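You operate a simulated robot arm through the tools that you are given. There is no shell and no other tool. Be economical: measure what you need, move in short steps, check, and stop when the job is done.

Carry out the task below with a simulated robot arm. There is one attempt and no reset: what you move stays moved.

TASK
Glue the white top on the key in the jig and clamp it.
Fine: brush on a strip from the pot; brush back in the cup, lid back on; bar stays down, knob on HOLD. A coat counts when it lies all over at full strength: go over it till it gets no stronger.

It is judged by the outcome, as a careful person would: the job done as asked, and still so three seconds after it is handed in. It fails if anything else is knocked over, pushed out of place, dropped, spilled or broken. Lids that push on must go on centred and level and be pressed home; caps that screw on are set level and turned clockwise until they are tight.

THE ROBOT
A 7-joint arm with a two-finger parallel gripper, fixed in place. Base frame: the origin is at the foot of the arm, x ahead of it, y to its left, z up. Units: m, degrees, N and s.
With the tool pointing down near the work surface it reaches from about 0.22 to 0.68 m from the base axis. Its first joint turns from -66.0 to 66.0 degrees. Payload 2.4 kg.
Tool frame: the origin (TCP) lies between the finger pads and is the grasp point; the fingertips stand 0.03 m ahead of it; z points along the fingers, y is the line along which they close. Largest opening 0.094 m; finger width 0.028, thickness 0.01; the body of the gripper, 0.05 by 0.096 m, starts 0.055 m behind the TCP.
Orientation is that of the tool frame in the base frame, as [roll, pitch, yaw] about the fixed x, y, z axes, in that order (R = Rz(yaw) Ry(pitch) Rx(roll)). With the fingers straight down and closing along the base's y, the tool's x points along the base's -x, its y along +y and its z along -z.

THE INTERFACE
- The arm moves only by the tool drive_tool. Its argument "series" is a list of rows, each an object (a shift or turn left out is 0, a gripper value left out holds the last) with "xyz": the shift along the tool's x, y, z in m, a list of three; "rotation": the turn, a rotation vector about the tool's x, y, z in degrees, a list of three; "grip": the gripper command, from -1 (fully open) to 1 (shut), values between in proportion. In form: [{"xyz": [tx, ty, tz], "rotation": [ax, ay, az], "grip": grip}, ...]. A call has 1 to 8 rows; each row shifts and turns the commanded pose from where the row before left it, along the tool's axes as they then stand. A row lasts 0.2 s, in which the tool goes at most 0.05 m and 8.6 degrees; a call with a longer step from one row to the next is refused whole, and so is a gripper value outside its range. Where a pose cannot be reached the arm comes as near as it can. A force on the tool above 80 N (or 10 N above the force at the start of the call, whichever is more), or a blocked arm, ends the call early, and 0.2 s more pass. Each finger travels about 0.153 m/s and halts on what it meets, pressing with about 36 N; the grip force reading is that of the motor and also rises with nothing between the fingers. The clock runs only during rows and for 0.2 s after the last one: add rows that do not move to give the fingers time. The reply holds the time, the measured pose of the TCP, the force on the tool along the base axes, the opening and the grip force, in the units named above and with some noise, with the torque about the TCP (base axes, N m) and any sound that the robot's microphone picked up.
- Cameras (640 x 400 px; columns grow to the right, rows downward): "scene" is fixed at [0.0132, 0.4557, 1.4654]; the picture's right is [-0.83, -0.56, 0.00], its down [-0.24, 0.36, -0.90] and it looks along [0.51, -0.74, -0.43] (base axes); focal length 343 px, centre (320, 200). "wrist" rides on the gripper at [0.076, 0.014, -0.103] in the tool frame; the picture's right is [-0.18, 0.98, 0.00], its down [-0.75, -0.14, -0.64] and it looks along [-0.63, -0.12, 0.77] (tool axes); focal length 243 px, centre (320, 200). There is no depth. A picture from a camera that has moved, and an enlarged one, comes with that camera's place and axes in the base frame and with its lens. The place of the scene camera against the robot may be out by one fixed shift of up to 0.025 m in any direction.
- camera(camera): a new picture of that camera. It takes no simulated time.
- zoom(camera, box): a new picture of the part [left, top, right, bottom] of that camera's present view, enlarged. It takes no simulated time.
- job_done(): hands the job in; it is judged then, once.

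Work in short steps. Places have to be worked out from the pictures, the camera data and where the tool is seen: move nearer, look again, correct. Check each grasp and each placing, and mend what went wrong. You have 120 turns and 68 pictures in all, those below and enlarged ones among them. Open the gripper and draw the arm clear of the work before you hand the job in, unless the task says otherwise; then end with one line.

The tools are called after "Emit:" by a JSON object that holds its "api" and its "payload". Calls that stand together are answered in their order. drive_tool: Moves the arm, as the interface text tells. Its arguments: {"type":"object","properties":{"series":{"type":"array","items":{"type":"object","properties":{"xyz":{"type":"array","items":{"type":"number"}},"rotation":{"type":"array","items":{"type":"number"}},"grip":{"type":"number"}}}}},"required":["series"]} The other tools are called the same way: camera (camera) takes a picture; zoom (camera, box) takes an enlarged picture of a part of a camera's view; job_done () hands the job in.

At the start:

```text
time_s: 0.0
eef_pos: [0.2809, -0.1601, 1.2187]
tool_rot: [-179.8, 0.0, 179.9]
force: [0.6, -0.7, -0.5]
moment: [0.03, 0.01, -0.01]
opening: 0.0938
gripper_force: 0.1
```

scene: 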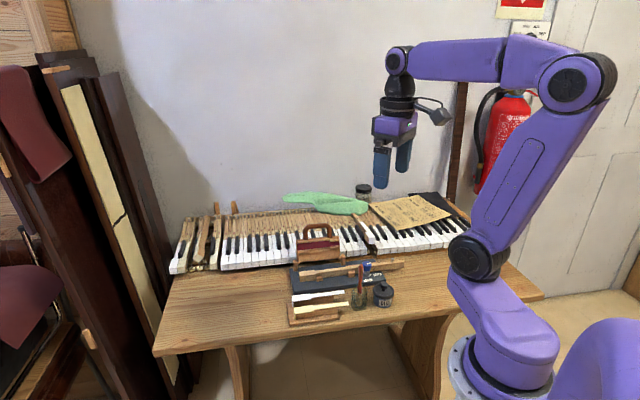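
wrist: 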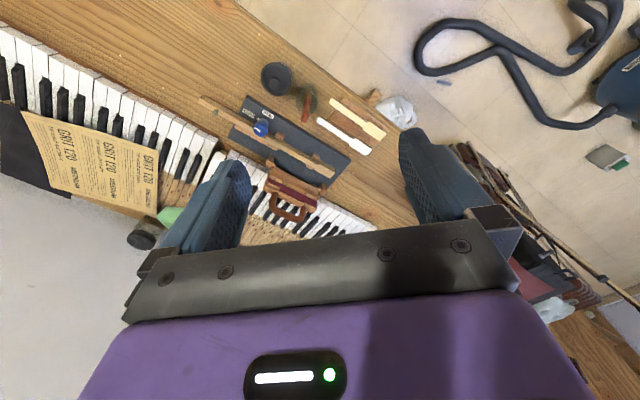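

The work area lies on the table between arm and piano. I zoom both views to identify the items.

Emit:
{"api": "zoom", "payload": {"camera": "scene", "box": [260, 210, 420, 335]}}

Emit:
{"api": "zoom", "payload": {"camera": "wrist", "box": [190, 50, 430, 230]}}

```text
3.20 times, centred on (340, 272) of scene
camera zoom: at [0.0132, 0.4557, 1.4654], right [-0.83, -0.56, 0.0], down [-0.24, 0.36, -0.9], along [0.51, -0.74, -0.43], focal length 1099 px, centre (256, -32)
```

zoom: 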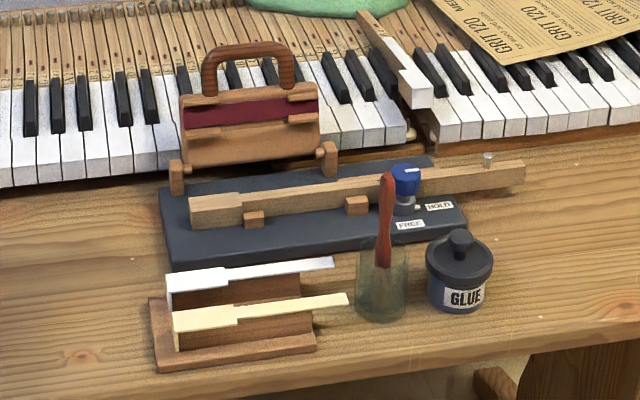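

```text
2.22 times, centred on (310, 140) of wrist
camera zoom: at [0.2032, -0.1446, 1.3225], right [0.18, 0.98, 0.0], down [0.75, -0.14, 0.64], along [0.63, -0.12, -0.77], focal length 539 px, centre (342, 333)
```

zoom: 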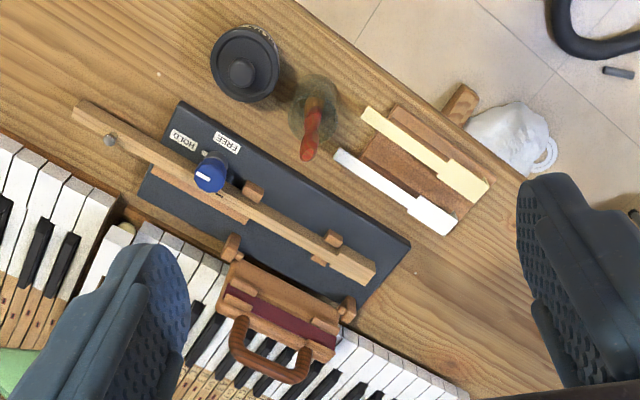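

I'll lower the tool to get a closer wrist view of the work area for measurements.

Emit:
{"api": "drive_tool", "payload": {"series": [{"xyz": [0, 0, 0.05]}, {"xyz": [0, 0, 0.05]}, {"xyz": [0, 0, 0.05]}, {"xyz": [0, 0, 0.02]}, {}]}}

Emit:
{"api": "camera", "payload": {"camera": "wrist"}}

```text
time_s: 1.2
eef_pos: [0.2829, -0.16, 1.048]
tool_rot: [-179.8, 0.0, 179.9]
force: [1.2, 0.5, -0.3]
moment: [0.02, 0.0, 0.06]
opening: 0.0941
gripper_force: 0.0
```

```text
63 pictures are left
camera wrist: at [0.2046, -0.1448, 1.1522], right [0.18, 0.98, 0.0], down [0.75, -0.14, 0.64], along [0.63, -0.12, -0.77], focal length 243 px, centre (320, 200)
```

wrist: 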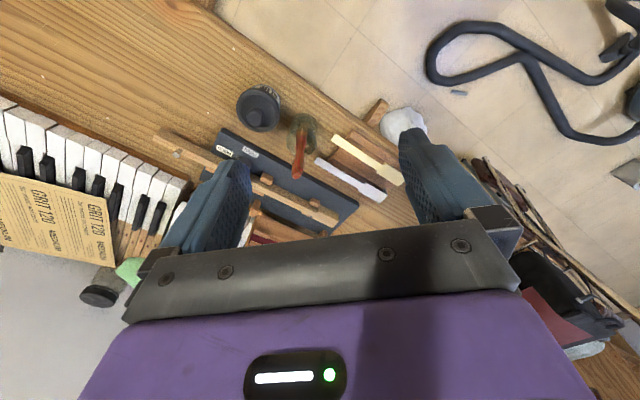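

Taking a zoom at this pose, to pair with a laterally shifted view for triangulation.

Emit:
{"api": "zoom", "payload": {"camera": "wrist", "box": [140, 70, 420, 245]}}

Emit:
{"api": "drive_tool", "payload": {"series": [{"xyz": [0, 0.05, 0]}, {"xyz": [0, 0.05, 0]}, {"xyz": [0, 0.05, 0]}, {}]}}

Emit:
{"api": "zoom", "payload": {"camera": "wrist", "box": [40, 70, 320, 245]}}

```text
2.29 times, centred on (280, 158) of wrist
camera zoom: at [0.2046, -0.1448, 1.1522], right [0.18, 0.98, 0.0], down [0.75, -0.14, 0.64], along [0.63, -0.12, -0.77], focal length 555 px, centre (411, 297)
```

zoom: 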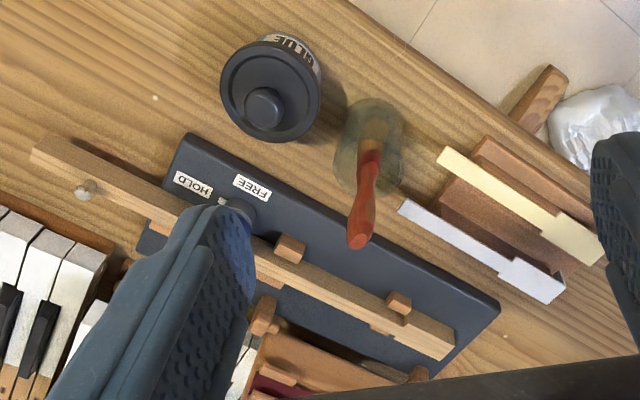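

```text
time_s: 2.2
eef_pos: [0.2832, -0.0055, 1.0472]
tool_rot: [-179.8, 0.0, 180.0]
force: [-0.1, -0.1, -0.6]
moment: [0.0, -0.01, 0.01]
opening: 0.0941
gripper_force: 0.1
```

```text
2.29 times, centred on (180, 158) of wrist
camera zoom: at [0.2046, 0.0088, 1.1506], right [0.18, 0.98, 0.0], down [0.75, -0.14, 0.64], along [0.63, -0.12, -0.77], focal length 555 px, centre (640, 297)
```

zoom: 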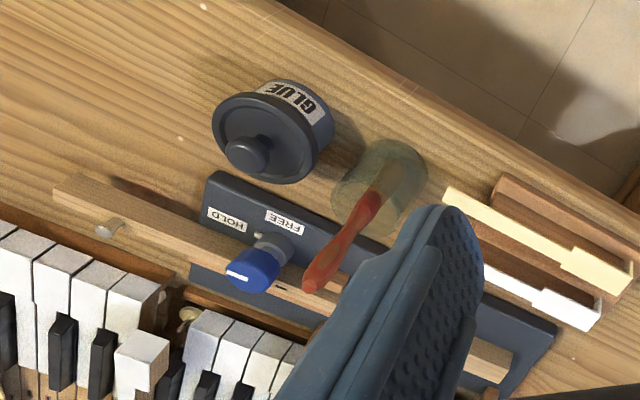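

Triangulated: table z≈0.78, lid knob at (0.305,-0.245,0.847), brush tip (0.357,-0.199,0.917), key axis ≈48° azimuth. I'll turn the tool so it closes across the key, and move it over the tail for a closer look at the jig.

Emit:
{"api": "drive_tool", "payload": {"series": [{"rotation": [0, 0, -8]}, {"rotation": [0, 0, -8]}, {"rotation": [0, 0, -8]}, {"rotation": [0, 0, -8]}, {"rotation": [0, 0, -8]}, {"rotation": [0, 0, -8]}, {}]}}

Emit:
{"api": "drive_tool", "payload": {"series": [{"xyz": [0.03, -0.04, 0]}, {"xyz": [0.03, -0.04, 0]}, {"xyz": [0.03, -0.04, 0]}, {"xyz": [0.03, -0.04, 0]}, {"xyz": [0.03, -0.04, 0]}, {"xyz": [0.02, -0.02, 0]}, {}]}}

Emit:
{"api": "camera", "payload": {"camera": "wrist"}}

```text
time_s: 3.8
eef_pos: [0.2809, -0.0099, 1.0472]
tool_rot: [-179.8, -0.1, -131.9]
force: [0.0, -0.2, 0.7]
moment: [0.0, 0.02, 0.05]
opening: 0.0939
gripper_force: 0.0
```

```text
time_s: 5.4
eef_pos: [0.3305, -0.2844, 1.0502]
tool_rot: [-179.8, 0.0, -132.0]
force: [-0.8, 1.0, -0.2]
moment: [0.03, 0.0, 0.0]
opening: 0.0938
gripper_force: 0.0
```

```text
60 pictures are left
camera wrist: at [0.2668, -0.3311, 1.1538], right [-0.61, 0.79, 0.0], down [0.61, 0.47, 0.64], along [0.51, 0.39, -0.77], focal length 243 px, centre (320, 200)
```

wrist: 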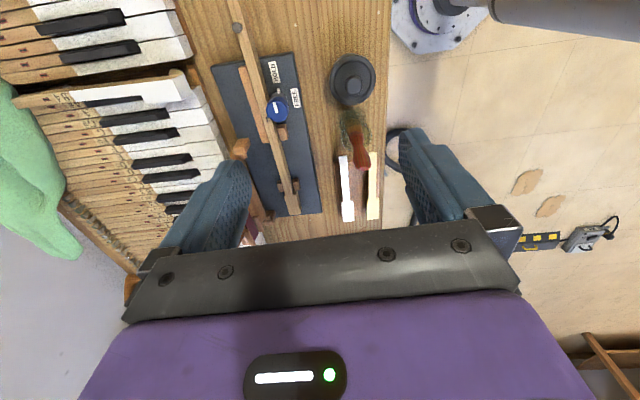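

Good aligned view. Zooming on the jig, knob and tops.

Emit:
{"api": "zoom", "payload": {"camera": "wrist", "box": [205, 50, 397, 170]}}

Emit:
{"api": "zoom", "payload": {"camera": "wrist", "box": [225, 130, 401, 240]}}

Emit:
{"api": "zoom", "payload": {"camera": "scene", "box": [285, 215, 405, 330]}}

```text
3.33 times, centred on (301, 110) of wrist
camera zoom: at [0.2668, -0.3311, 1.1538], right [-0.61, 0.79, 0.0], down [0.61, 0.47, 0.64], along [0.51, 0.39, -0.77], focal length 809 px, centre (383, 500)
```

zoom: 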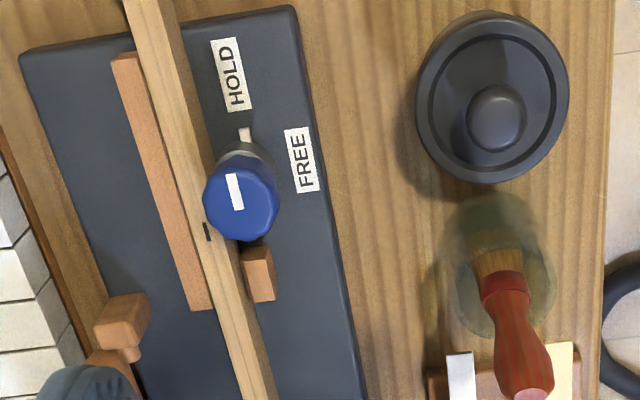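

```text
3.64 times, centred on (313, 185) of wrist
camera zoom: at [0.2668, -0.3311, 1.1538], right [-0.61, 0.79, 0.0], down [0.61, 0.47, 0.64], along [0.51, 0.39, -0.77], focal length 882 px, centre (346, 254)
```

zoom: 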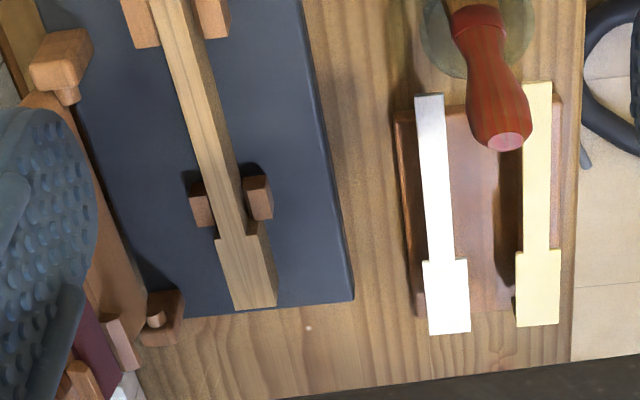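

```text
3.48 times, centred on (345, 272) of scene
camera zoom: at [0.0132, 0.4557, 1.4654], right [-0.83, -0.56, 0.0], down [-0.24, 0.36, -0.9], along [0.51, -0.74, -0.43], focal length 1194 px, centre (233, -52)
```

zoom: 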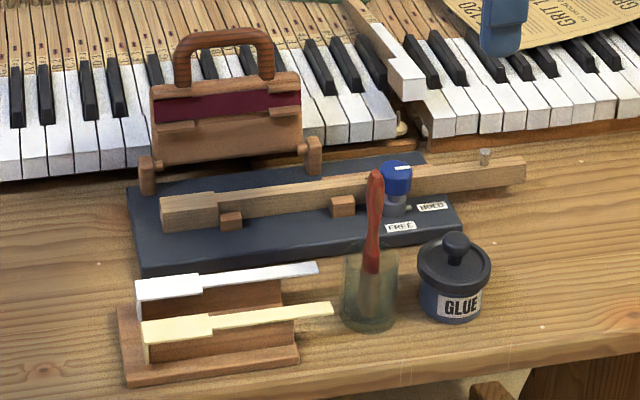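

The lid's knob is at about (0.306,-0.247,0.847). I move over it with half-open fingers and stop about 4 cm above to check.

Emit:
{"api": "drive_tool", "payload": {"series": [{"xyz": [-0.0111, 0.0436, 0], "grip": -0.1}, {"xyz": [0, 0, 0.05]}, {"xyz": [0, 0, 0.05]}, {"xyz": [0, 0, 0.04]}, {}]}}

Emit:
{"api": "camera", "payload": {"camera": "wrist"}}

Emit:
{"api": "zoom", "payload": {"camera": "scene", "box": [340, 230, 440, 320]}}

```text
time_s: 6.6
eef_pos: [0.3053, -0.249, 0.9065]
tool_rot: [-179.8, 0.0, -132.0]
force: [0.5, 0.5, -0.4]
moment: [0.02, 0.0, 0.03]
opening: 0.0519
gripper_force: 0.0
```

```text
56 pictures are left
camera wrist: at [0.2418, -0.2943, 1.0112], right [-0.61, 0.79, 0.0], down [0.61, 0.47, 0.64], along [0.51, 0.39, -0.77], focal length 243 px, centre (320, 200)
```

wrist: 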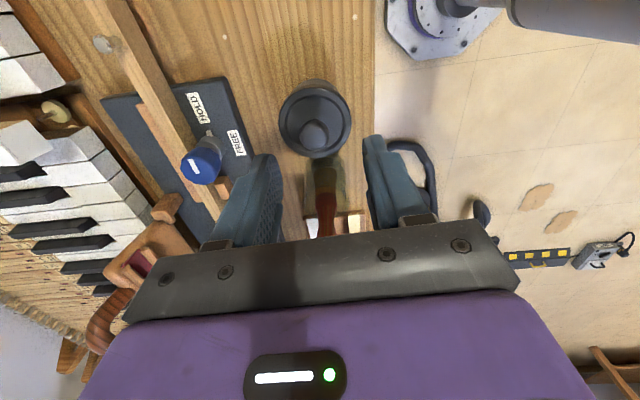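

```text
4.44 times, centred on (390, 275) of scene
camera zoom: at [0.0132, 0.4557, 1.4654], right [-0.83, -0.56, 0.0], down [-0.24, 0.36, -0.9], along [0.51, -0.74, -0.43], focal length 1526 px, centre (9, -133)
```

zoom: 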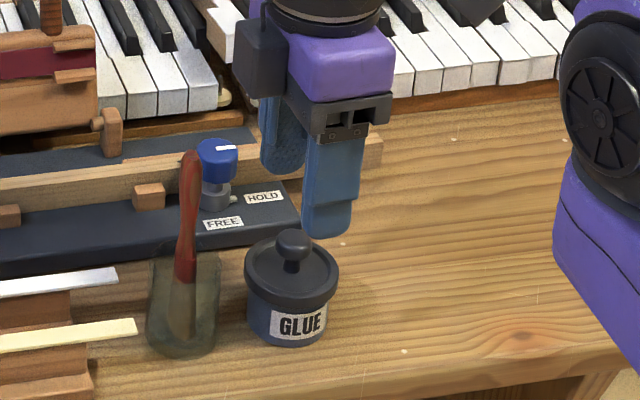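

The ball-shaped lid knob is centred; I descend so the fingertips straddle it and close.

Emit:
{"api": "drive_tool", "payload": {"series": [{"xyz": [0.002, 0, 0.03]}, {"xyz": [0, 0, 0.0185]}, {}, {"grip": 1}, {"grip": 1}, {"grip": 1}]}}

Emit:
{"api": "zoom", "payload": {"camera": "scene", "box": [340, 230, 440, 320]}}

```text
time_s: 8.0
eef_pos: [0.304, -0.2492, 0.8588]
tool_rot: [-179.9, -0.2, -132.1]
force: [1.4, -0.1, -1.0]
moment: [-0.04, -0.07, 0.03]
opening: 0.017
gripper_force: 36.1
heard: snap
```

```text
4.44 times, centred on (390, 275) of scene
camera zoom: at [0.0132, 0.4557, 1.4654], right [-0.83, -0.56, 0.0], down [-0.24, 0.36, -0.9], along [0.51, -0.74, -0.43], focal length 1526 px, centre (9, -133)
```

zoom: 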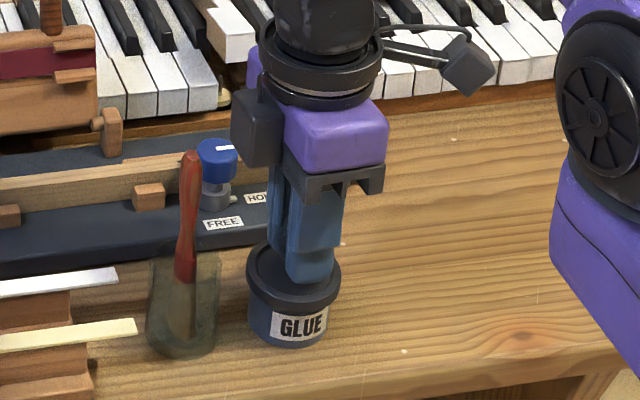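

Knob gripped (17 mm); a "snap" suggests the push-on lid came loose. I lift slowly in small steps.

Emit:
{"api": "drive_tool", "payload": {"series": [{"xyz": [0, 0, -0.005]}, {"xyz": [0, 0, -0.005]}, {"xyz": [0, 0, -0.01]}, {"xyz": [0, 0, -0.02]}, {}]}}

Emit:
{"api": "zoom", "payload": {"camera": "scene", "box": [340, 230, 440, 320]}}

```text
time_s: 9.2
eef_pos: [0.3047, -0.2507, 0.9]
tool_rot: [-179.9, -0.1, -132.0]
force: [-0.1, -0.8, 0.1]
moment: [0.01, -0.01, -0.01]
opening: 0.0181
gripper_force: 36.0
```

```text
4.44 times, centred on (390, 275) of scene
camera zoom: at [0.0132, 0.4557, 1.4654], right [-0.83, -0.56, 0.0], down [-0.24, 0.36, -0.9], along [0.51, -0.74, -0.43], focal length 1526 px, centre (9, -133)
```

zoom: 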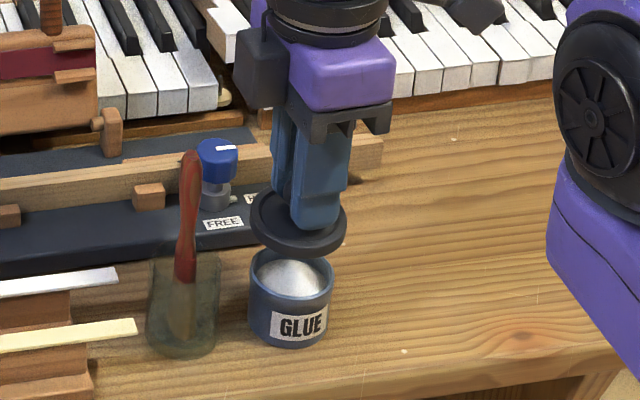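

Lid is off and level. I carry it 10 cm along the table toward the tail side and lower it near the table.

Emit:
{"api": "drive_tool", "payload": {"series": [{"xyz": [0, 0, -0.02]}, {"xyz": [0.04, 0, 0]}, {"xyz": [0.04, 0, 0]}, {"xyz": [0.025, 0, 0]}, {"xyz": [0, 0, 0.04]}, {"xyz": [0, 0, 0.035]}, {}]}}

Emit:
{"api": "zoom", "payload": {"camera": "scene", "box": [360, 230, 480, 320]}}

```text
time_s: 10.8
eef_pos: [0.2337, -0.3268, 0.844]
tool_rot: [-179.8, -0.2, -132.1]
force: [0.0, 0.7, -0.1]
moment: [0.0, 0.01, -0.02]
opening: 0.0186
gripper_force: 36.7
```

```text
4.44 times, centred on (420, 275) of scene
camera zoom: at [0.0132, 0.4557, 1.4654], right [-0.83, -0.56, 0.0], down [-0.24, 0.36, -0.9], along [0.51, -0.74, -0.43], focal length 1526 px, centre (-124, -133)
```

zoom: 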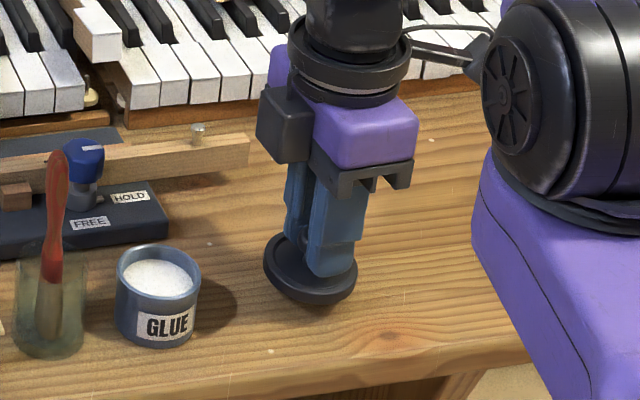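

Lowering in small steps until contact.

Emit:
{"api": "drive_tool", "payload": {"series": [{"xyz": [0, 0, 0.005]}, {"xyz": [0, 0, 0.005]}, {"xyz": [0, 0, 0.005]}, {}]}}

Emit:
{"api": "zoom", "payload": {"camera": "scene", "box": [390, 260, 450, 305]}}

```text
time_s: 11.8
eef_pos: [0.2349, -0.3255, 0.8298]
tool_rot: [-179.9, -0.1, -132.0]
force: [-0.2, 0.4, 0.3]
moment: [-0.02, 0.0, -0.02]
opening: 0.0185
gripper_force: 36.2
```

```text
8.89 times, centred on (420, 282) of scene
camera zoom: at [0.0132, 0.4557, 1.4654], right [-0.83, -0.56, 0.0], down [-0.24, 0.36, -0.9], along [0.51, -0.74, -0.43], focal length 3052 px, centre (-569, -533)
```

zoom: 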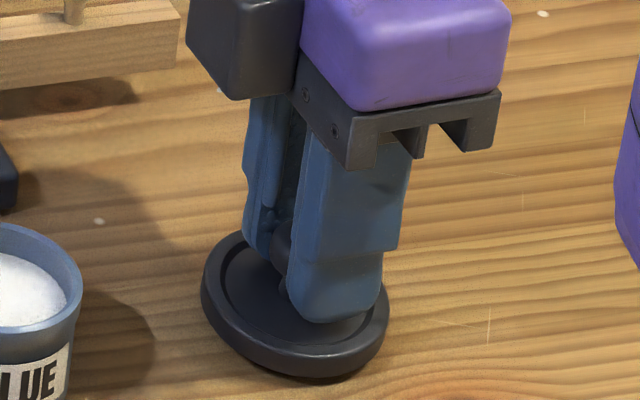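

No contact yet; keep lowering in 2 mm steps.

Emit:
{"api": "drive_tool", "payload": {"series": [{"xyz": [0, 0, 0.003]}, {"xyz": [0, 0, 0.002]}, {}]}}

Emit:
{"api": "drive_tool", "payload": {"series": [{"xyz": [0, 0, 0.002]}, {"xyz": [0, 0, 0.002]}, {}]}}

```text
time_s: 12.6
eef_pos: [0.2333, -0.3269, 0.8259]
tool_rot: [-179.9, 0.0, -132.1]
force: [-1.3, -0.1, 1.4]
moment: [0.04, 0.08, 0.03]
opening: 0.018
gripper_force: 36.0
```

```text
time_s: 13.4
eef_pos: [0.2341, -0.3277, 0.8231]
tool_rot: [-179.7, -0.2, -132.1]
force: [4.3, -5.4, 9.5]
moment: [-0.03, 0.01, 0.01]
opening: 0.0171
gripper_force: 36.1
```

Contact with the table confirmed. I release, retreat upward, and go toward the brush to look.

Emit:
{"api": "drive_tool", "payload": {"series": [{"grip": 0.3}, {"grip": 0.0}, {"xyz": [0, 0, -0.05]}, {"xyz": [0, 0, -0.05]}, {"xyz": [0, 0, -0.05]}, {"xyz": [-0.045, 0, -0.01]}, {"xyz": [-0.045, 0.0, 0]}, {}]}}

Emit:
{"api": "camera", "payload": {"camera": "wrist"}}

```text
time_s: 15.2
eef_pos: [0.2957, -0.2596, 0.9815]
tool_rot: [-179.9, -0.1, -132.0]
force: [0.5, 0.4, -0.3]
moment: [-0.02, 0.02, 0.0]
opening: 0.0469
gripper_force: 0.0
```

```text
50 pictures are left
camera wrist: at [0.2334, -0.3056, 1.086], right [-0.61, 0.79, 0.0], down [0.61, 0.47, 0.64], along [0.51, 0.39, -0.77], focal length 243 px, centre (320, 200)
```

wrist: 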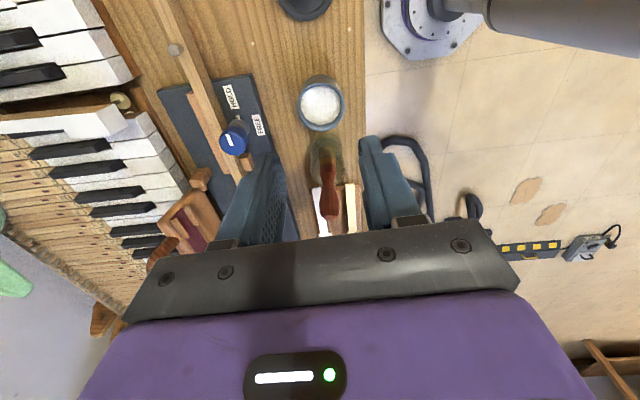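

Pot is undisturbed. Zooming on the brush from this view.

Emit:
{"api": "zoom", "payload": {"camera": "wrist", "box": [280, 60, 376, 240]}}

Emit:
{"api": "zoom", "payload": {"camera": "scene", "box": [325, 250, 415, 315]}}

```text
2.22 times, centred on (328, 150) of wrist
camera zoom: at [0.2334, -0.3056, 1.086], right [-0.61, 0.79, 0.0], down [0.61, 0.47, 0.64], along [0.51, 0.39, -0.77], focal length 539 px, centre (302, 311)
```

zoom: 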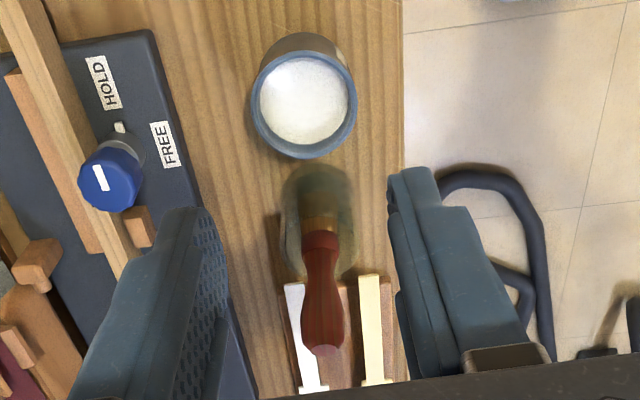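

```text
6.15 times, centred on (370, 282) of scene
camera zoom: at [0.0132, 0.4557, 1.4654], right [-0.83, -0.56, 0.0], down [-0.24, 0.36, -0.9], along [0.51, -0.74, -0.43], focal length 2113 px, centre (12, -308)
```

zoom: 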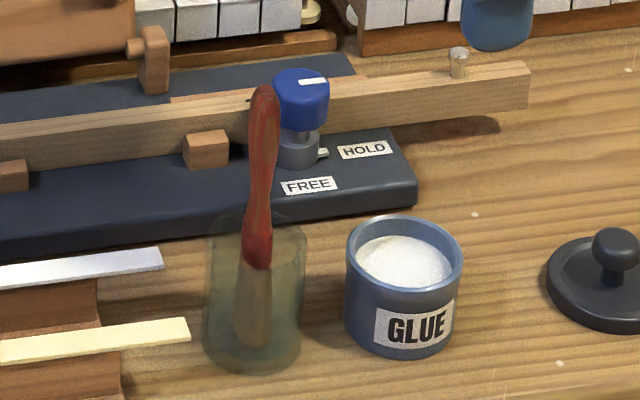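

The brush stands almost upright at (0.355,-0.198), tip z≈0.917. I move above it and descend to grip the handle with the fingertips just above the cup rim.

Emit:
{"api": "drive_tool", "payload": {"series": [{"xyz": [-0.043, -0.0015, 0]}, {"xyz": [-0.0425, -0.0015, 0]}, {"xyz": [0, 0, 0.045]}, {"xyz": [0, 0, 0.045]}, {}]}}

Emit:
{"api": "zoom", "payload": {"camera": "scene", "box": [325, 240, 415, 315]}}

Emit:
{"api": "camera", "payload": {"camera": "wrist"}}

```text
time_s: 16.4
eef_pos: [0.3534, -0.1974, 0.8902]
tool_rot: [-179.8, -0.1, -132.0]
force: [0.2, -0.1, 0.4]
moment: [-0.01, -0.01, 0.04]
opening: 0.0469
gripper_force: 0.0
```

```text
5.33 times, centred on (370, 278) of scene
camera zoom: at [0.0132, 0.4557, 1.4654], right [-0.83, -0.56, 0.0], down [-0.24, 0.36, -0.9], along [0.51, -0.74, -0.43], focal length 1831 px, centre (53, -213)
```

zoom: 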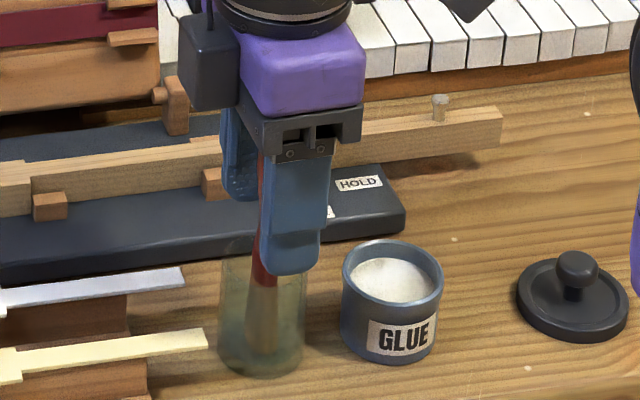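

```text
46 pictures are left
camera wrist: at [0.2916, -0.2436, 0.995], right [-0.61, 0.79, 0.0], down [0.61, 0.47, 0.64], along [0.51, 0.39, -0.77], focal length 243 px, centre (320, 200)
```

wrist: 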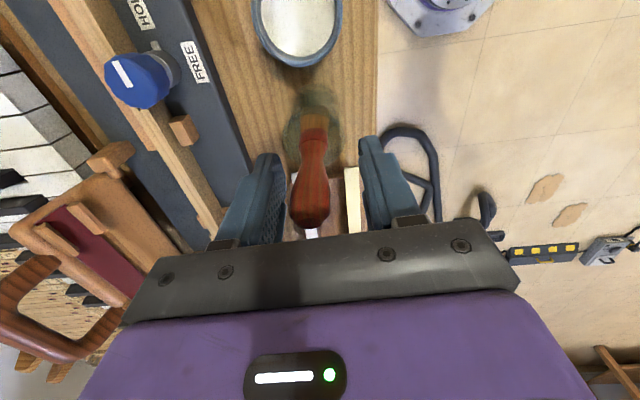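

The handle is between the pads; closing now and then lifting straight up a bit.

Emit:
{"api": "drive_tool", "payload": {"series": [{"xyz": [0.003, -0.002, 0], "grip": 0}, {"grip": 1}, {"grip": 1}, {"grip": 1}, {"xyz": [0, 0, -0.03]}, {"xyz": [0, 0, -0.04]}, {"xyz": [0, 0, -0.03]}, {}]}}

Emit:
{"api": "zoom", "payload": {"camera": "scene", "box": [325, 220, 415, 310]}}

Emit:
{"api": "camera", "payload": {"camera": "wrist"}}

```text
time_s: 18.2
eef_pos: [0.3526, -0.2017, 0.9931]
tool_rot: [-179.9, -0.2, -132.1]
force: [-0.1, -1.0, 0.2]
moment: [-0.04, 0.02, -0.04]
opening: 0.0181
gripper_force: 35.9
```

```text
4.44 times, centred on (370, 265) of scene
camera zoom: at [0.0132, 0.4557, 1.4654], right [-0.83, -0.56, 0.0], down [-0.24, 0.36, -0.9], along [0.51, -0.74, -0.43], focal length 1526 px, centre (98, -89)
```

zoom: 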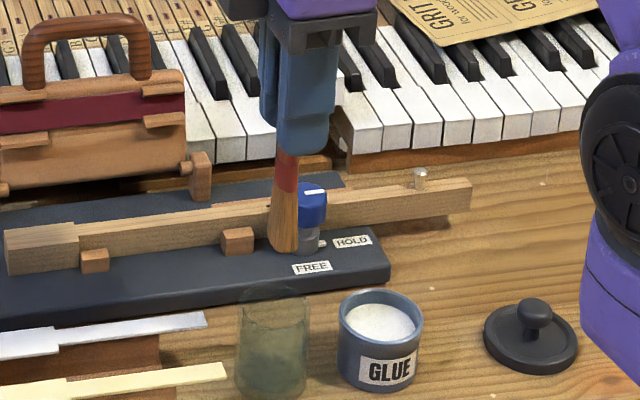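

```text
44 pictures are left
camera wrist: at [0.2897, -0.2475, 1.0973], right [-0.61, 0.79, 0.0], down [0.61, 0.47, 0.64], along [0.51, 0.39, -0.77], focal length 243 px, centre (320, 200)
```

wrist: 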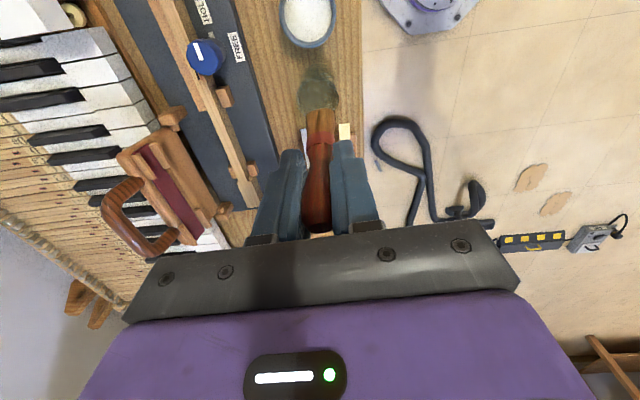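

Brush held vertically, bristle tip ≈0.1 below the TCP. I move over the pot and descend part way, then check.

Emit:
{"api": "drive_tool", "payload": {"series": [{"xyz": [0.032, 0, 0]}, {"xyz": [0.0325, 0, 0]}, {"xyz": [0, 0, 0.04]}, {"xyz": [0, 0, 0.03]}, {}]}}

Emit:
{"api": "zoom", "payload": {"camera": "scene", "box": [350, 250, 420, 310]}}

Emit:
{"api": "zoom", "payload": {"camera": "wrist", "box": [240, 60, 400, 180]}}

```text
time_s: 19.4
eef_pos: [0.3115, -0.2467, 0.9214]
tool_rot: [-179.7, -0.1, -132.1]
force: [0.1, 0.2, -1.0]
moment: [-0.04, 0.01, -0.02]
opening: 0.0182
gripper_force: 36.4
```

```text
6.67 times, centred on (385, 280) of scene
camera zoom: at [0.0132, 0.4557, 1.4654], right [-0.83, -0.56, 0.0], down [-0.24, 0.36, -0.9], along [0.51, -0.74, -0.43], focal length 2289 px, centre (-113, -333)
```

zoom: 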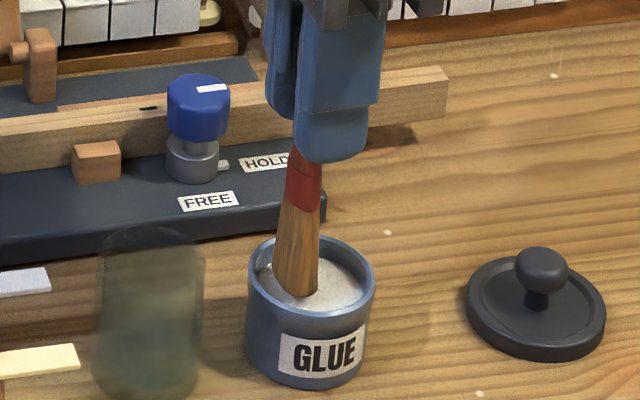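

```text
3.33 times, centred on (320, 120) of wrist
camera zoom: at [0.2487, -0.2934, 1.0258], right [-0.61, 0.79, 0.0], down [0.61, 0.47, 0.64], along [0.51, 0.39, -0.77], focal length 809 px, centre (320, 467)
```

zoom: 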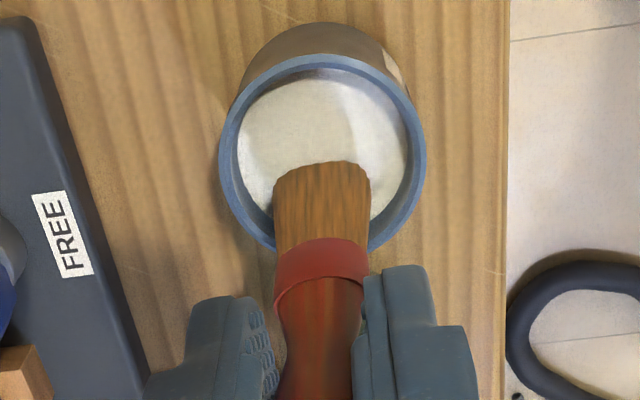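

Bristles hang centred above the pot. I lower 25 mm into the glue, wait, and watch the force.

Emit:
{"api": "drive_tool", "payload": {"series": [{"xyz": [0.003, 0, 0.012]}, {"xyz": [0, 0, 0.013]}, {}, {}]}}

Emit:
{"api": "zoom", "payload": {"camera": "scene", "box": [350, 250, 420, 310]}}

```text
time_s: 20.4
eef_pos: [0.3093, -0.2516, 0.8971]
tool_rot: [-179.8, -0.1, -132.0]
force: [-0.5, 1.7, 29.3]
moment: [0.28, 0.12, 0.03]
opening: 0.0182
gripper_force: 36.4
```

```text
6.67 times, centred on (385, 280) of scene
camera zoom: at [0.0129, 0.456, 1.4653], right [-0.83, -0.56, 0.0], down [-0.24, 0.36, -0.9], along [0.51, -0.74, -0.43], focal length 2289 px, centre (-113, -333)
```

zoom: 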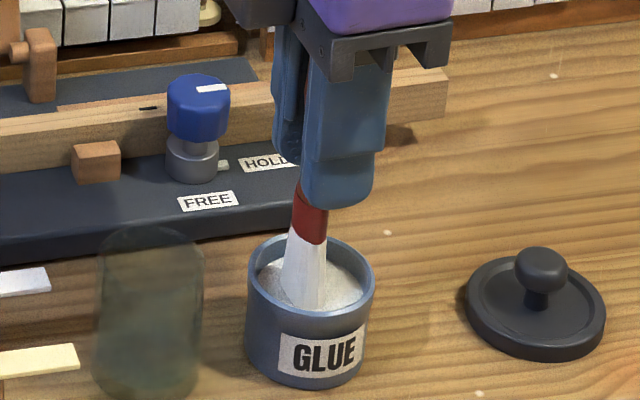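

The bristles are loaded white; the 29 N shows they touched bottom. I lift out to clear height and measure brush offset.

Emit:
{"api": "drive_tool", "payload": {"series": [{"xyz": [0, 0, -0.01]}, {"xyz": [0, 0, -0.03]}, {"xyz": [0, 0, -0.04]}, {"xyz": [0, 0, -0.02]}, {}]}}

Emit:
{"api": "camera", "payload": {"camera": "wrist"}}

Emit:
{"api": "zoom", "payload": {"camera": "scene", "box": [345, 230, 425, 310]}}

```text
time_s: 21.6
eef_pos: [0.3085, -0.2517, 0.997]
tool_rot: [-179.9, -0.1, -132.1]
force: [0.6, -0.1, -0.4]
moment: [-0.02, -0.05, -0.02]
opening: 0.0181
gripper_force: 36.5
```

```text
40 pictures are left
camera wrist: at [0.2448, -0.2985, 1.1014], right [-0.61, 0.79, 0.0], down [0.61, 0.47, 0.64], along [0.51, 0.39, -0.77], focal length 243 px, centre (320, 200)
```

wrist: 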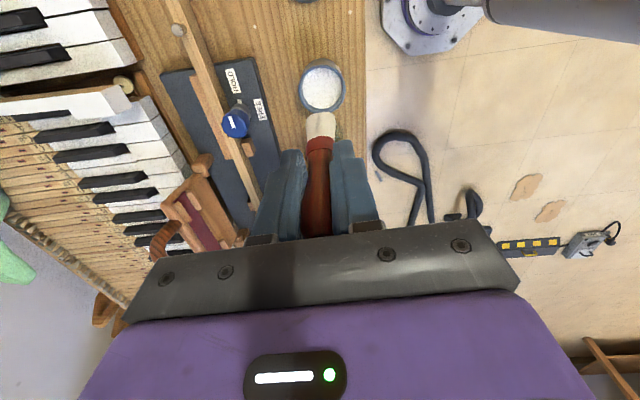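

```text
5.00 times, centred on (385, 270) of scene
camera zoom: at [0.0132, 0.4557, 1.4654], right [-0.83, -0.56, 0.0], down [-0.24, 0.36, -0.9], along [0.51, -0.74, -0.43], focal length 1717 px, centre (-5, -150)
```

zoom: 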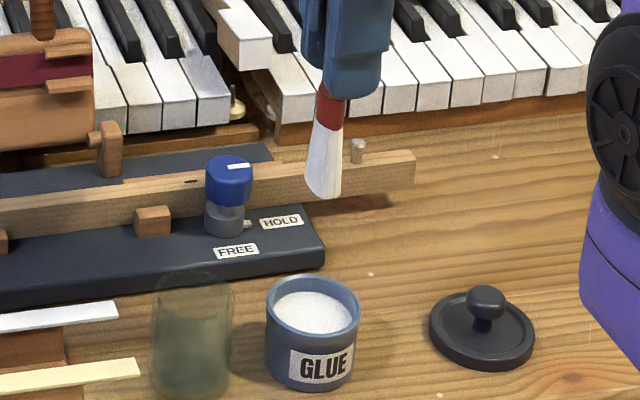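

Brush tip ≈ TCP − 0.093 with small offset. I travel over the key's head at safe height and look before touching.

Emit:
{"api": "drive_tool", "payload": {"series": [{"xyz": [-0.0307, -0.018, -0.01]}, {"xyz": [-0.0307, -0.018, 0]}, {"xyz": [-0.0307, -0.018, 0]}, {"xyz": [-0.0307, -0.018, 0]}, {"xyz": [-0.0307, -0.018, 0]}, {"xyz": [-0.0307, -0.018, 0]}, {"xyz": [-0.0304, -0.0183, 0]}, {}]}}

Emit:
{"api": "camera", "payload": {"camera": "wrist"}}

Emit:
{"api": "zoom", "payload": {"camera": "scene", "box": [270, 200, 370, 300]}}

```text
time_s: 23.4
eef_pos: [0.5441, -0.1754, 1.0061]
tool_rot: [-179.9, -0.1, -132.0]
force: [-0.9, 0.1, -0.1]
moment: [-0.03, 0.0, 0.0]
opening: 0.018
gripper_force: 36.7
```

```text
38 pictures are left
camera wrist: at [0.483, -0.2223, 1.1102], right [-0.61, 0.8, 0.0], down [0.61, 0.47, 0.64], along [0.51, 0.39, -0.77], focal length 243 px, centre (320, 200)
```

wrist: 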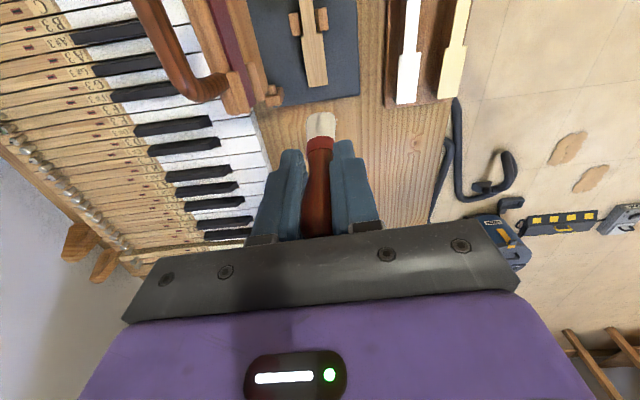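

```text
4.00 times, centred on (320, 250) of scene
camera zoom: at [0.0132, 0.4557, 1.4654], right [-0.83, -0.56, 0.0], down [-0.24, 0.36, -0.9], along [0.51, -0.74, -0.43], focal length 1374 px, centre (320, 0)
```

zoom: 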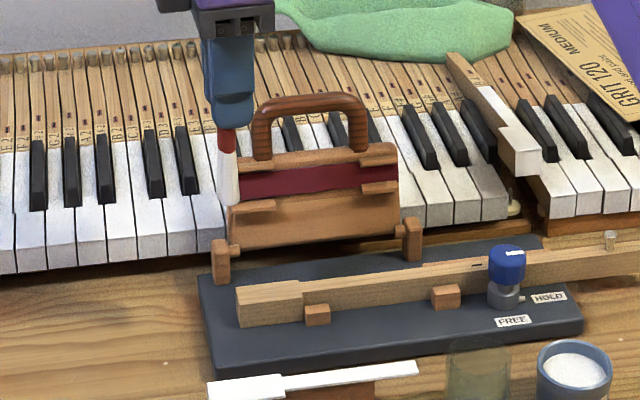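

The key head and tops are now nicely visible; zooming for a precise fix.

Emit:
{"api": "zoom", "payload": {"camera": "wrist", "box": [260, 0, 360, 120]}}

Emit:
{"api": "zoom", "payload": {"camera": "wrist", "box": [370, 0, 480, 120]}}

```text
3.33 times, centred on (310, 60) of wrist
camera zoom: at [0.483, -0.2223, 1.1102], right [-0.61, 0.8, 0.0], down [0.61, 0.47, 0.64], along [0.51, 0.39, -0.77], focal length 809 px, centre (353, 667)
```

zoom: 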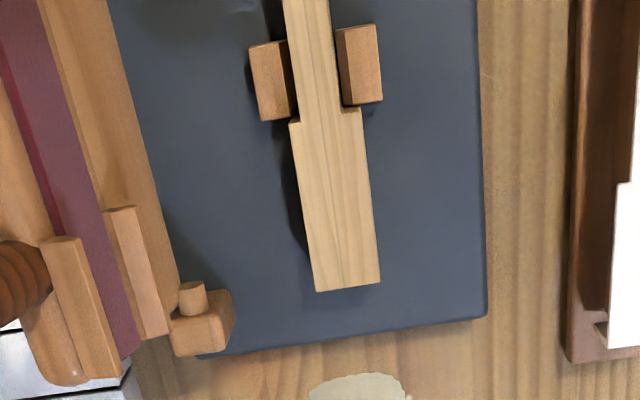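

```text
3.33 times, centred on (425, 60) of wrist
camera zoom: at [0.483, -0.2223, 1.1102], right [-0.61, 0.8, 0.0], down [0.61, 0.47, 0.64], along [0.51, 0.39, -0.77], focal length 809 px, centre (-30, 667)
```

zoom: 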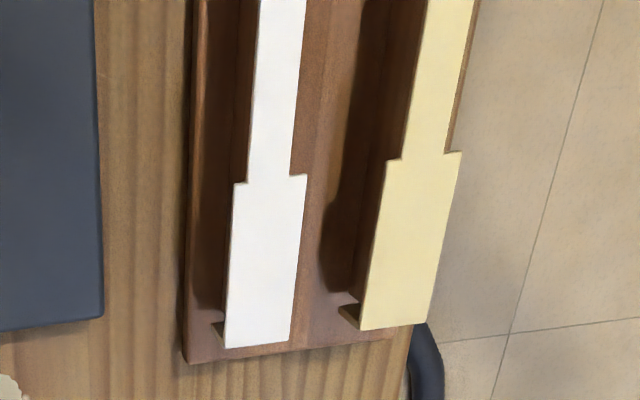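

Key top z≈0.821, front mid (0.545,-0.177), axis ≈45.5°; white top front mid (0.497,-0.086), z≈0.824. I trim yaw/lateral, then lower the brush onto the key front.

Emit:
{"api": "drive_tool", "payload": {"series": [{"xyz": [0, -0.003, 0.03], "rotation": [0, 0, 2.3]}, {"xyz": [0, 0, 0.03]}, {"xyz": [0, 0, 0.02]}, {"xyz": [0, 0, 0.008]}, {"xyz": [0, 0, 0.004]}, {}]}}

Emit:
{"api": "zoom", "payload": {"camera": "scene", "box": [280, 235, 360, 305]}}

```text
time_s: 24.8
eef_pos: [0.5495, -0.1789, 0.9152]
tool_rot: [-179.7, -0.1, -134.2]
force: [-5.7, 0.8, 22.9]
moment: [0.09, 0.57, -0.02]
opening: 0.0179
gripper_force: 36.0
```

```text
5.71 times, centred on (320, 270) of scene
camera zoom: at [0.0127, 0.4559, 1.4653], right [-0.83, -0.56, 0.0], down [-0.24, 0.36, -0.9], along [0.51, -0.74, -0.43], focal length 1962 px, centre (320, -200)
```

zoom: 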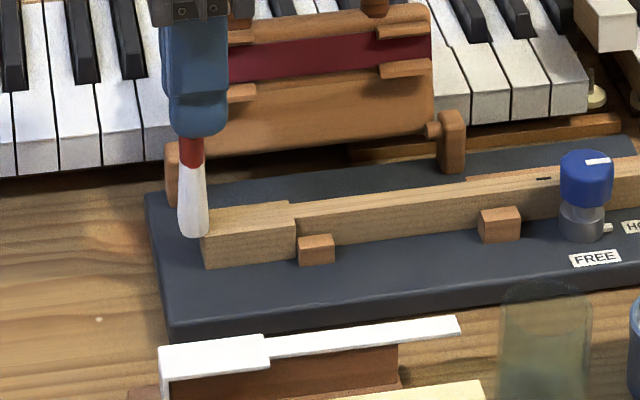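

The bristles are at the very front edge (22 N). I lift, shift 8 mm inward and touch lightly again.

Emit:
{"api": "drive_tool", "payload": {"series": [{"xyz": [0, 0, -0.012]}, {"xyz": [0.01, 0, 0]}, {"xyz": [0, 0, 0.008]}, {}]}}

Emit:
{"api": "zoom", "payload": {"camera": "scene", "box": [280, 235, 360, 305]}}

```text
time_s: 25.8
eef_pos: [0.5419, -0.1857, 0.9189]
tool_rot: [-179.8, -0.1, -134.3]
force: [-0.1, -0.2, -0.4]
moment: [0.0, 0.0, 0.0]
opening: 0.0179
gripper_force: 36.5
```

```text
5.71 times, centred on (320, 270) of scene
camera zoom: at [0.0132, 0.4557, 1.4654], right [-0.83, -0.56, 0.0], down [-0.24, 0.36, -0.9], along [0.51, -0.74, -0.43], focal length 1962 px, centre (320, -200)
```

zoom: 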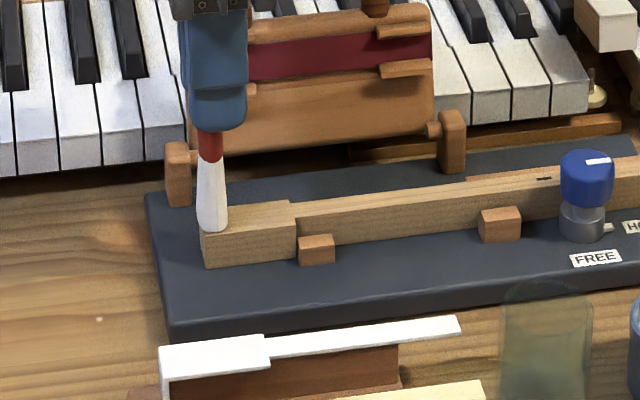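

No contact at TCP 0.919. Checking lateral alignment from the wrist.

Emit:
{"api": "zoom", "payload": {"camera": "wrist", "box": [270, 30, 370, 140]}}

```text
3.64 times, centred on (320, 85) of wrist
camera zoom: at [0.4765, -0.2293, 1.0219], right [-0.57, 0.82, 0.0], down [0.63, 0.44, 0.64], along [0.53, 0.37, -0.77], focal length 882 px, centre (320, 618)
```

zoom: 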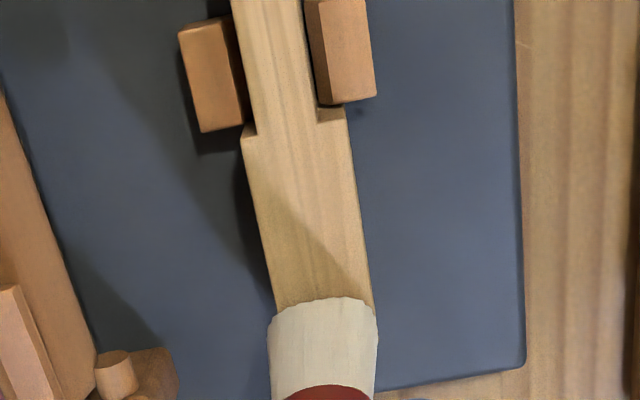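

Bristles span the head. I press lightly and do the first slow stroke toward the tail (~14 cm).

Emit:
{"api": "drive_tool", "payload": {"series": [{"xyz": [0, 0, 0.004]}, {"xyz": [0.02, 0, 0]}, {"xyz": [0.02, 0, 0]}, {"xyz": [0.02, 0, 0]}, {"xyz": [0.02, 0, 0]}, {"xyz": [0.02, 0, 0]}, {"xyz": [0.02, 0, 0]}, {"xyz": [0.015, 0, 0]}]}}

Emit:
{"api": "zoom", "payload": {"camera": "scene", "box": [290, 235, 390, 305]}}

```text
time_s: 27.6
eef_pos: [0.4451, -0.2815, 0.9132]
tool_rot: [-179.9, -0.2, -134.3]
force: [1.2, 0.8, 3.6]
moment: [0.14, -0.1, 0.02]
opening: 0.0216
gripper_force: 35.8
```

```text
5.71 times, centred on (340, 270) of scene
camera zoom: at [0.0132, 0.4558, 1.4654], right [-0.83, -0.56, 0.0], down [-0.24, 0.36, -0.9], along [0.51, -0.74, -0.43], focal length 1962 px, centre (206, -200)
```

zoom: 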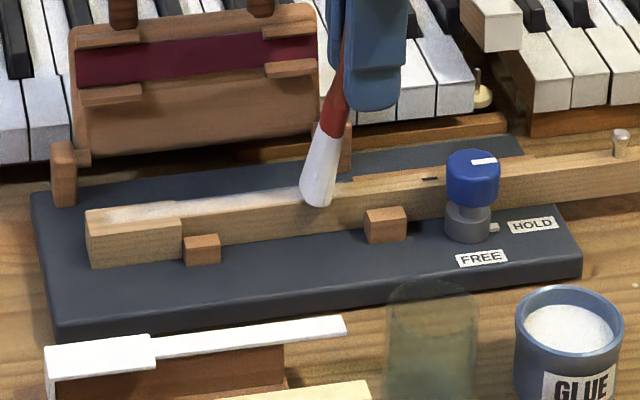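

The coat is going on, but the brush tilted in the grip so the tip lags ~2 cm. I continue 25 mm more to reach the tail end of the glue area, then look.

Emit:
{"api": "drive_tool", "payload": {"series": [{"xyz": [0.015, 0, 0]}, {"xyz": [0.012, 0, 0]}, {}]}}

Emit:
{"api": "zoom", "payload": {"camera": "scene", "box": [290, 235, 390, 305]}}

```text
time_s: 28.4
eef_pos: [0.4269, -0.3022, 0.9147]
tool_rot: [-179.8, -0.1, -134.3]
force: [-0.1, 0.6, 0.0]
moment: [0.0, -0.01, -0.04]
opening: 0.0215
gripper_force: 35.9
```

```text
5.71 times, centred on (340, 270) of scene
camera zoom: at [0.0132, 0.4557, 1.4654], right [-0.83, -0.56, 0.0], down [-0.24, 0.36, -0.9], along [0.51, -0.74, -0.43], focal length 1962 px, centre (206, -200)
```

zoom: 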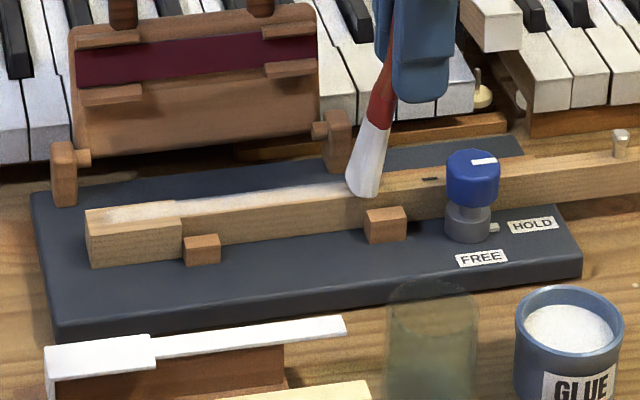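

Tip is near the tail end but with no pressure. I press 2.5 mm, go slightly further, and stroke back to the head.

Emit:
{"api": "drive_tool", "payload": {"series": [{"xyz": [0.006, 0, 0.0025]}, {"xyz": [-0.022, 0, 0]}, {"xyz": [-0.025, 0, 0]}, {"xyz": [-0.025, 0, 0]}, {"xyz": [-0.025, 0, 0]}, {"xyz": [-0.025, 0, 0]}, {"xyz": [-0.02, 0, 0]}, {}]}}

Emit:
{"api": "zoom", "payload": {"camera": "scene", "box": [280, 235, 380, 305]}}

```text
time_s: 30.2
eef_pos: [0.5224, -0.2048, 0.9115]
tool_rot: [-179.8, -0.1, -134.2]
force: [-1.9, -0.9, 14.3]
moment: [0.03, 0.08, 0.03]
opening: 0.0219
gripper_force: 36.1
```

```text
5.71 times, centred on (330, 270) of scene
camera zoom: at [0.0129, 0.4558, 1.4654], right [-0.83, -0.56, 0.0], down [-0.24, 0.36, -0.9], along [0.51, -0.74, -0.43], focal length 1962 px, centre (263, -200)
```

zoom: 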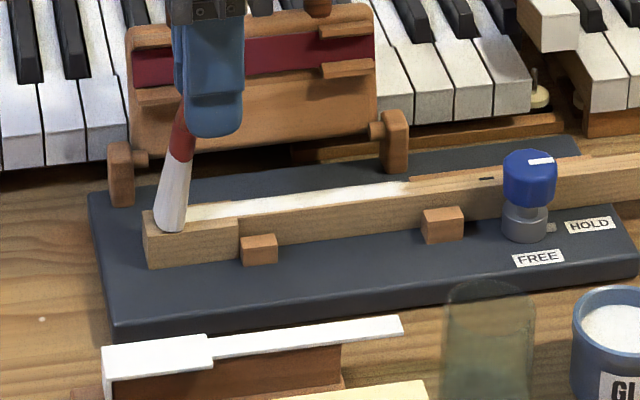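

Good: coat whitens. I finish to the front edge, then run back over the full length to past the tail end.

Emit:
{"api": "drive_tool", "payload": {"series": [{"xyz": [-0.01, 0, 0]}, {"xyz": [0.02, 0, 0]}, {"xyz": [0.025, 0, 0]}, {"xyz": [0.025, 0, 0]}, {"xyz": [0.025, 0, 0]}, {"xyz": [0.025, 0, 0]}, {"xyz": [0.025, 0, 0]}, {"xyz": [0.01, 0, 0]}]}}

Emit:
{"api": "zoom", "payload": {"camera": "scene", "box": [290, 235, 390, 305]}}

Emit:
{"api": "zoom", "payload": {"camera": "wrist", "box": [240, 40, 400, 240]}}

```text
time_s: 32.0
eef_pos: [0.4205, -0.3095, 0.9119]
tool_rot: [-179.9, -0.1, -134.3]
force: [0.5, 1.8, 4.3]
moment: [0.16, -0.12, -0.01]
opening: 0.0215
gripper_force: 36.2
```

```text
5.71 times, centred on (340, 270) of scene
camera zoom: at [0.0132, 0.4558, 1.4654], right [-0.83, -0.56, 0.0], down [-0.24, 0.36, -0.9], along [0.51, -0.74, -0.43], focal length 1962 px, centre (206, -200)
```

zoom: 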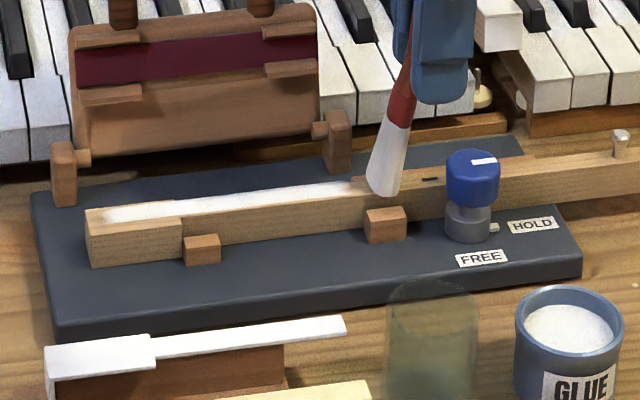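

```text
2.00 times, centred on (320, 140) of wrist
camera zoom: at [0.3556, -0.3525, 1.0165], right [-0.57, 0.82, 0.0], down [0.63, 0.44, 0.64], along [0.53, 0.37, -0.77], focal length 485 px, centre (320, 320)
```

zoom: 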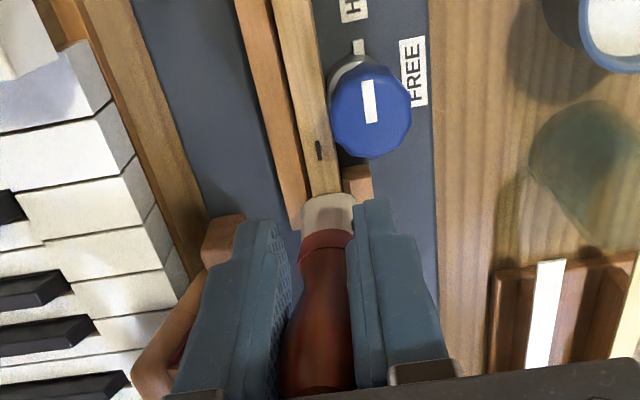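

The coat is getting strong, except maybe at the front lip of the head. I lift, go to the pot for another dip and view the key from there.

Emit:
{"api": "drive_tool", "payload": {"series": [{"xyz": [0, 0, -0.04]}, {"xyz": [0, 0, -0.045]}, {"xyz": [0.02, 0.04, 0]}, {"xyz": [0.02, 0.04, 0]}, {"xyz": [0.0192, 0.0455, 0]}, {}]}}

Emit:
{"api": "camera", "payload": {"camera": "wrist"}}

```text
time_s: 33.4
eef_pos: [0.2887, -0.2606, 0.9965]
tool_rot: [-179.8, -0.1, -134.3]
force: [-1.1, -0.2, 0.0]
moment: [-0.01, -0.01, 0.02]
opening: 0.0216
gripper_force: 36.7
```

```text
26 pictures are left
camera wrist: at [0.2234, -0.3048, 1.0999], right [-0.57, 0.82, 0.0], down [0.63, 0.44, 0.64], along [0.53, 0.37, -0.77], focal length 243 px, centre (320, 200)
```

wrist: 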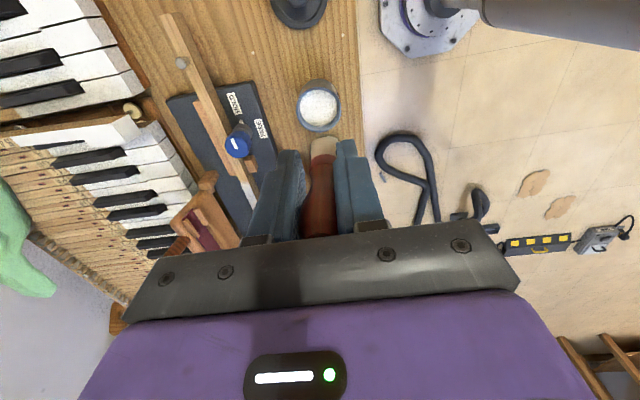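

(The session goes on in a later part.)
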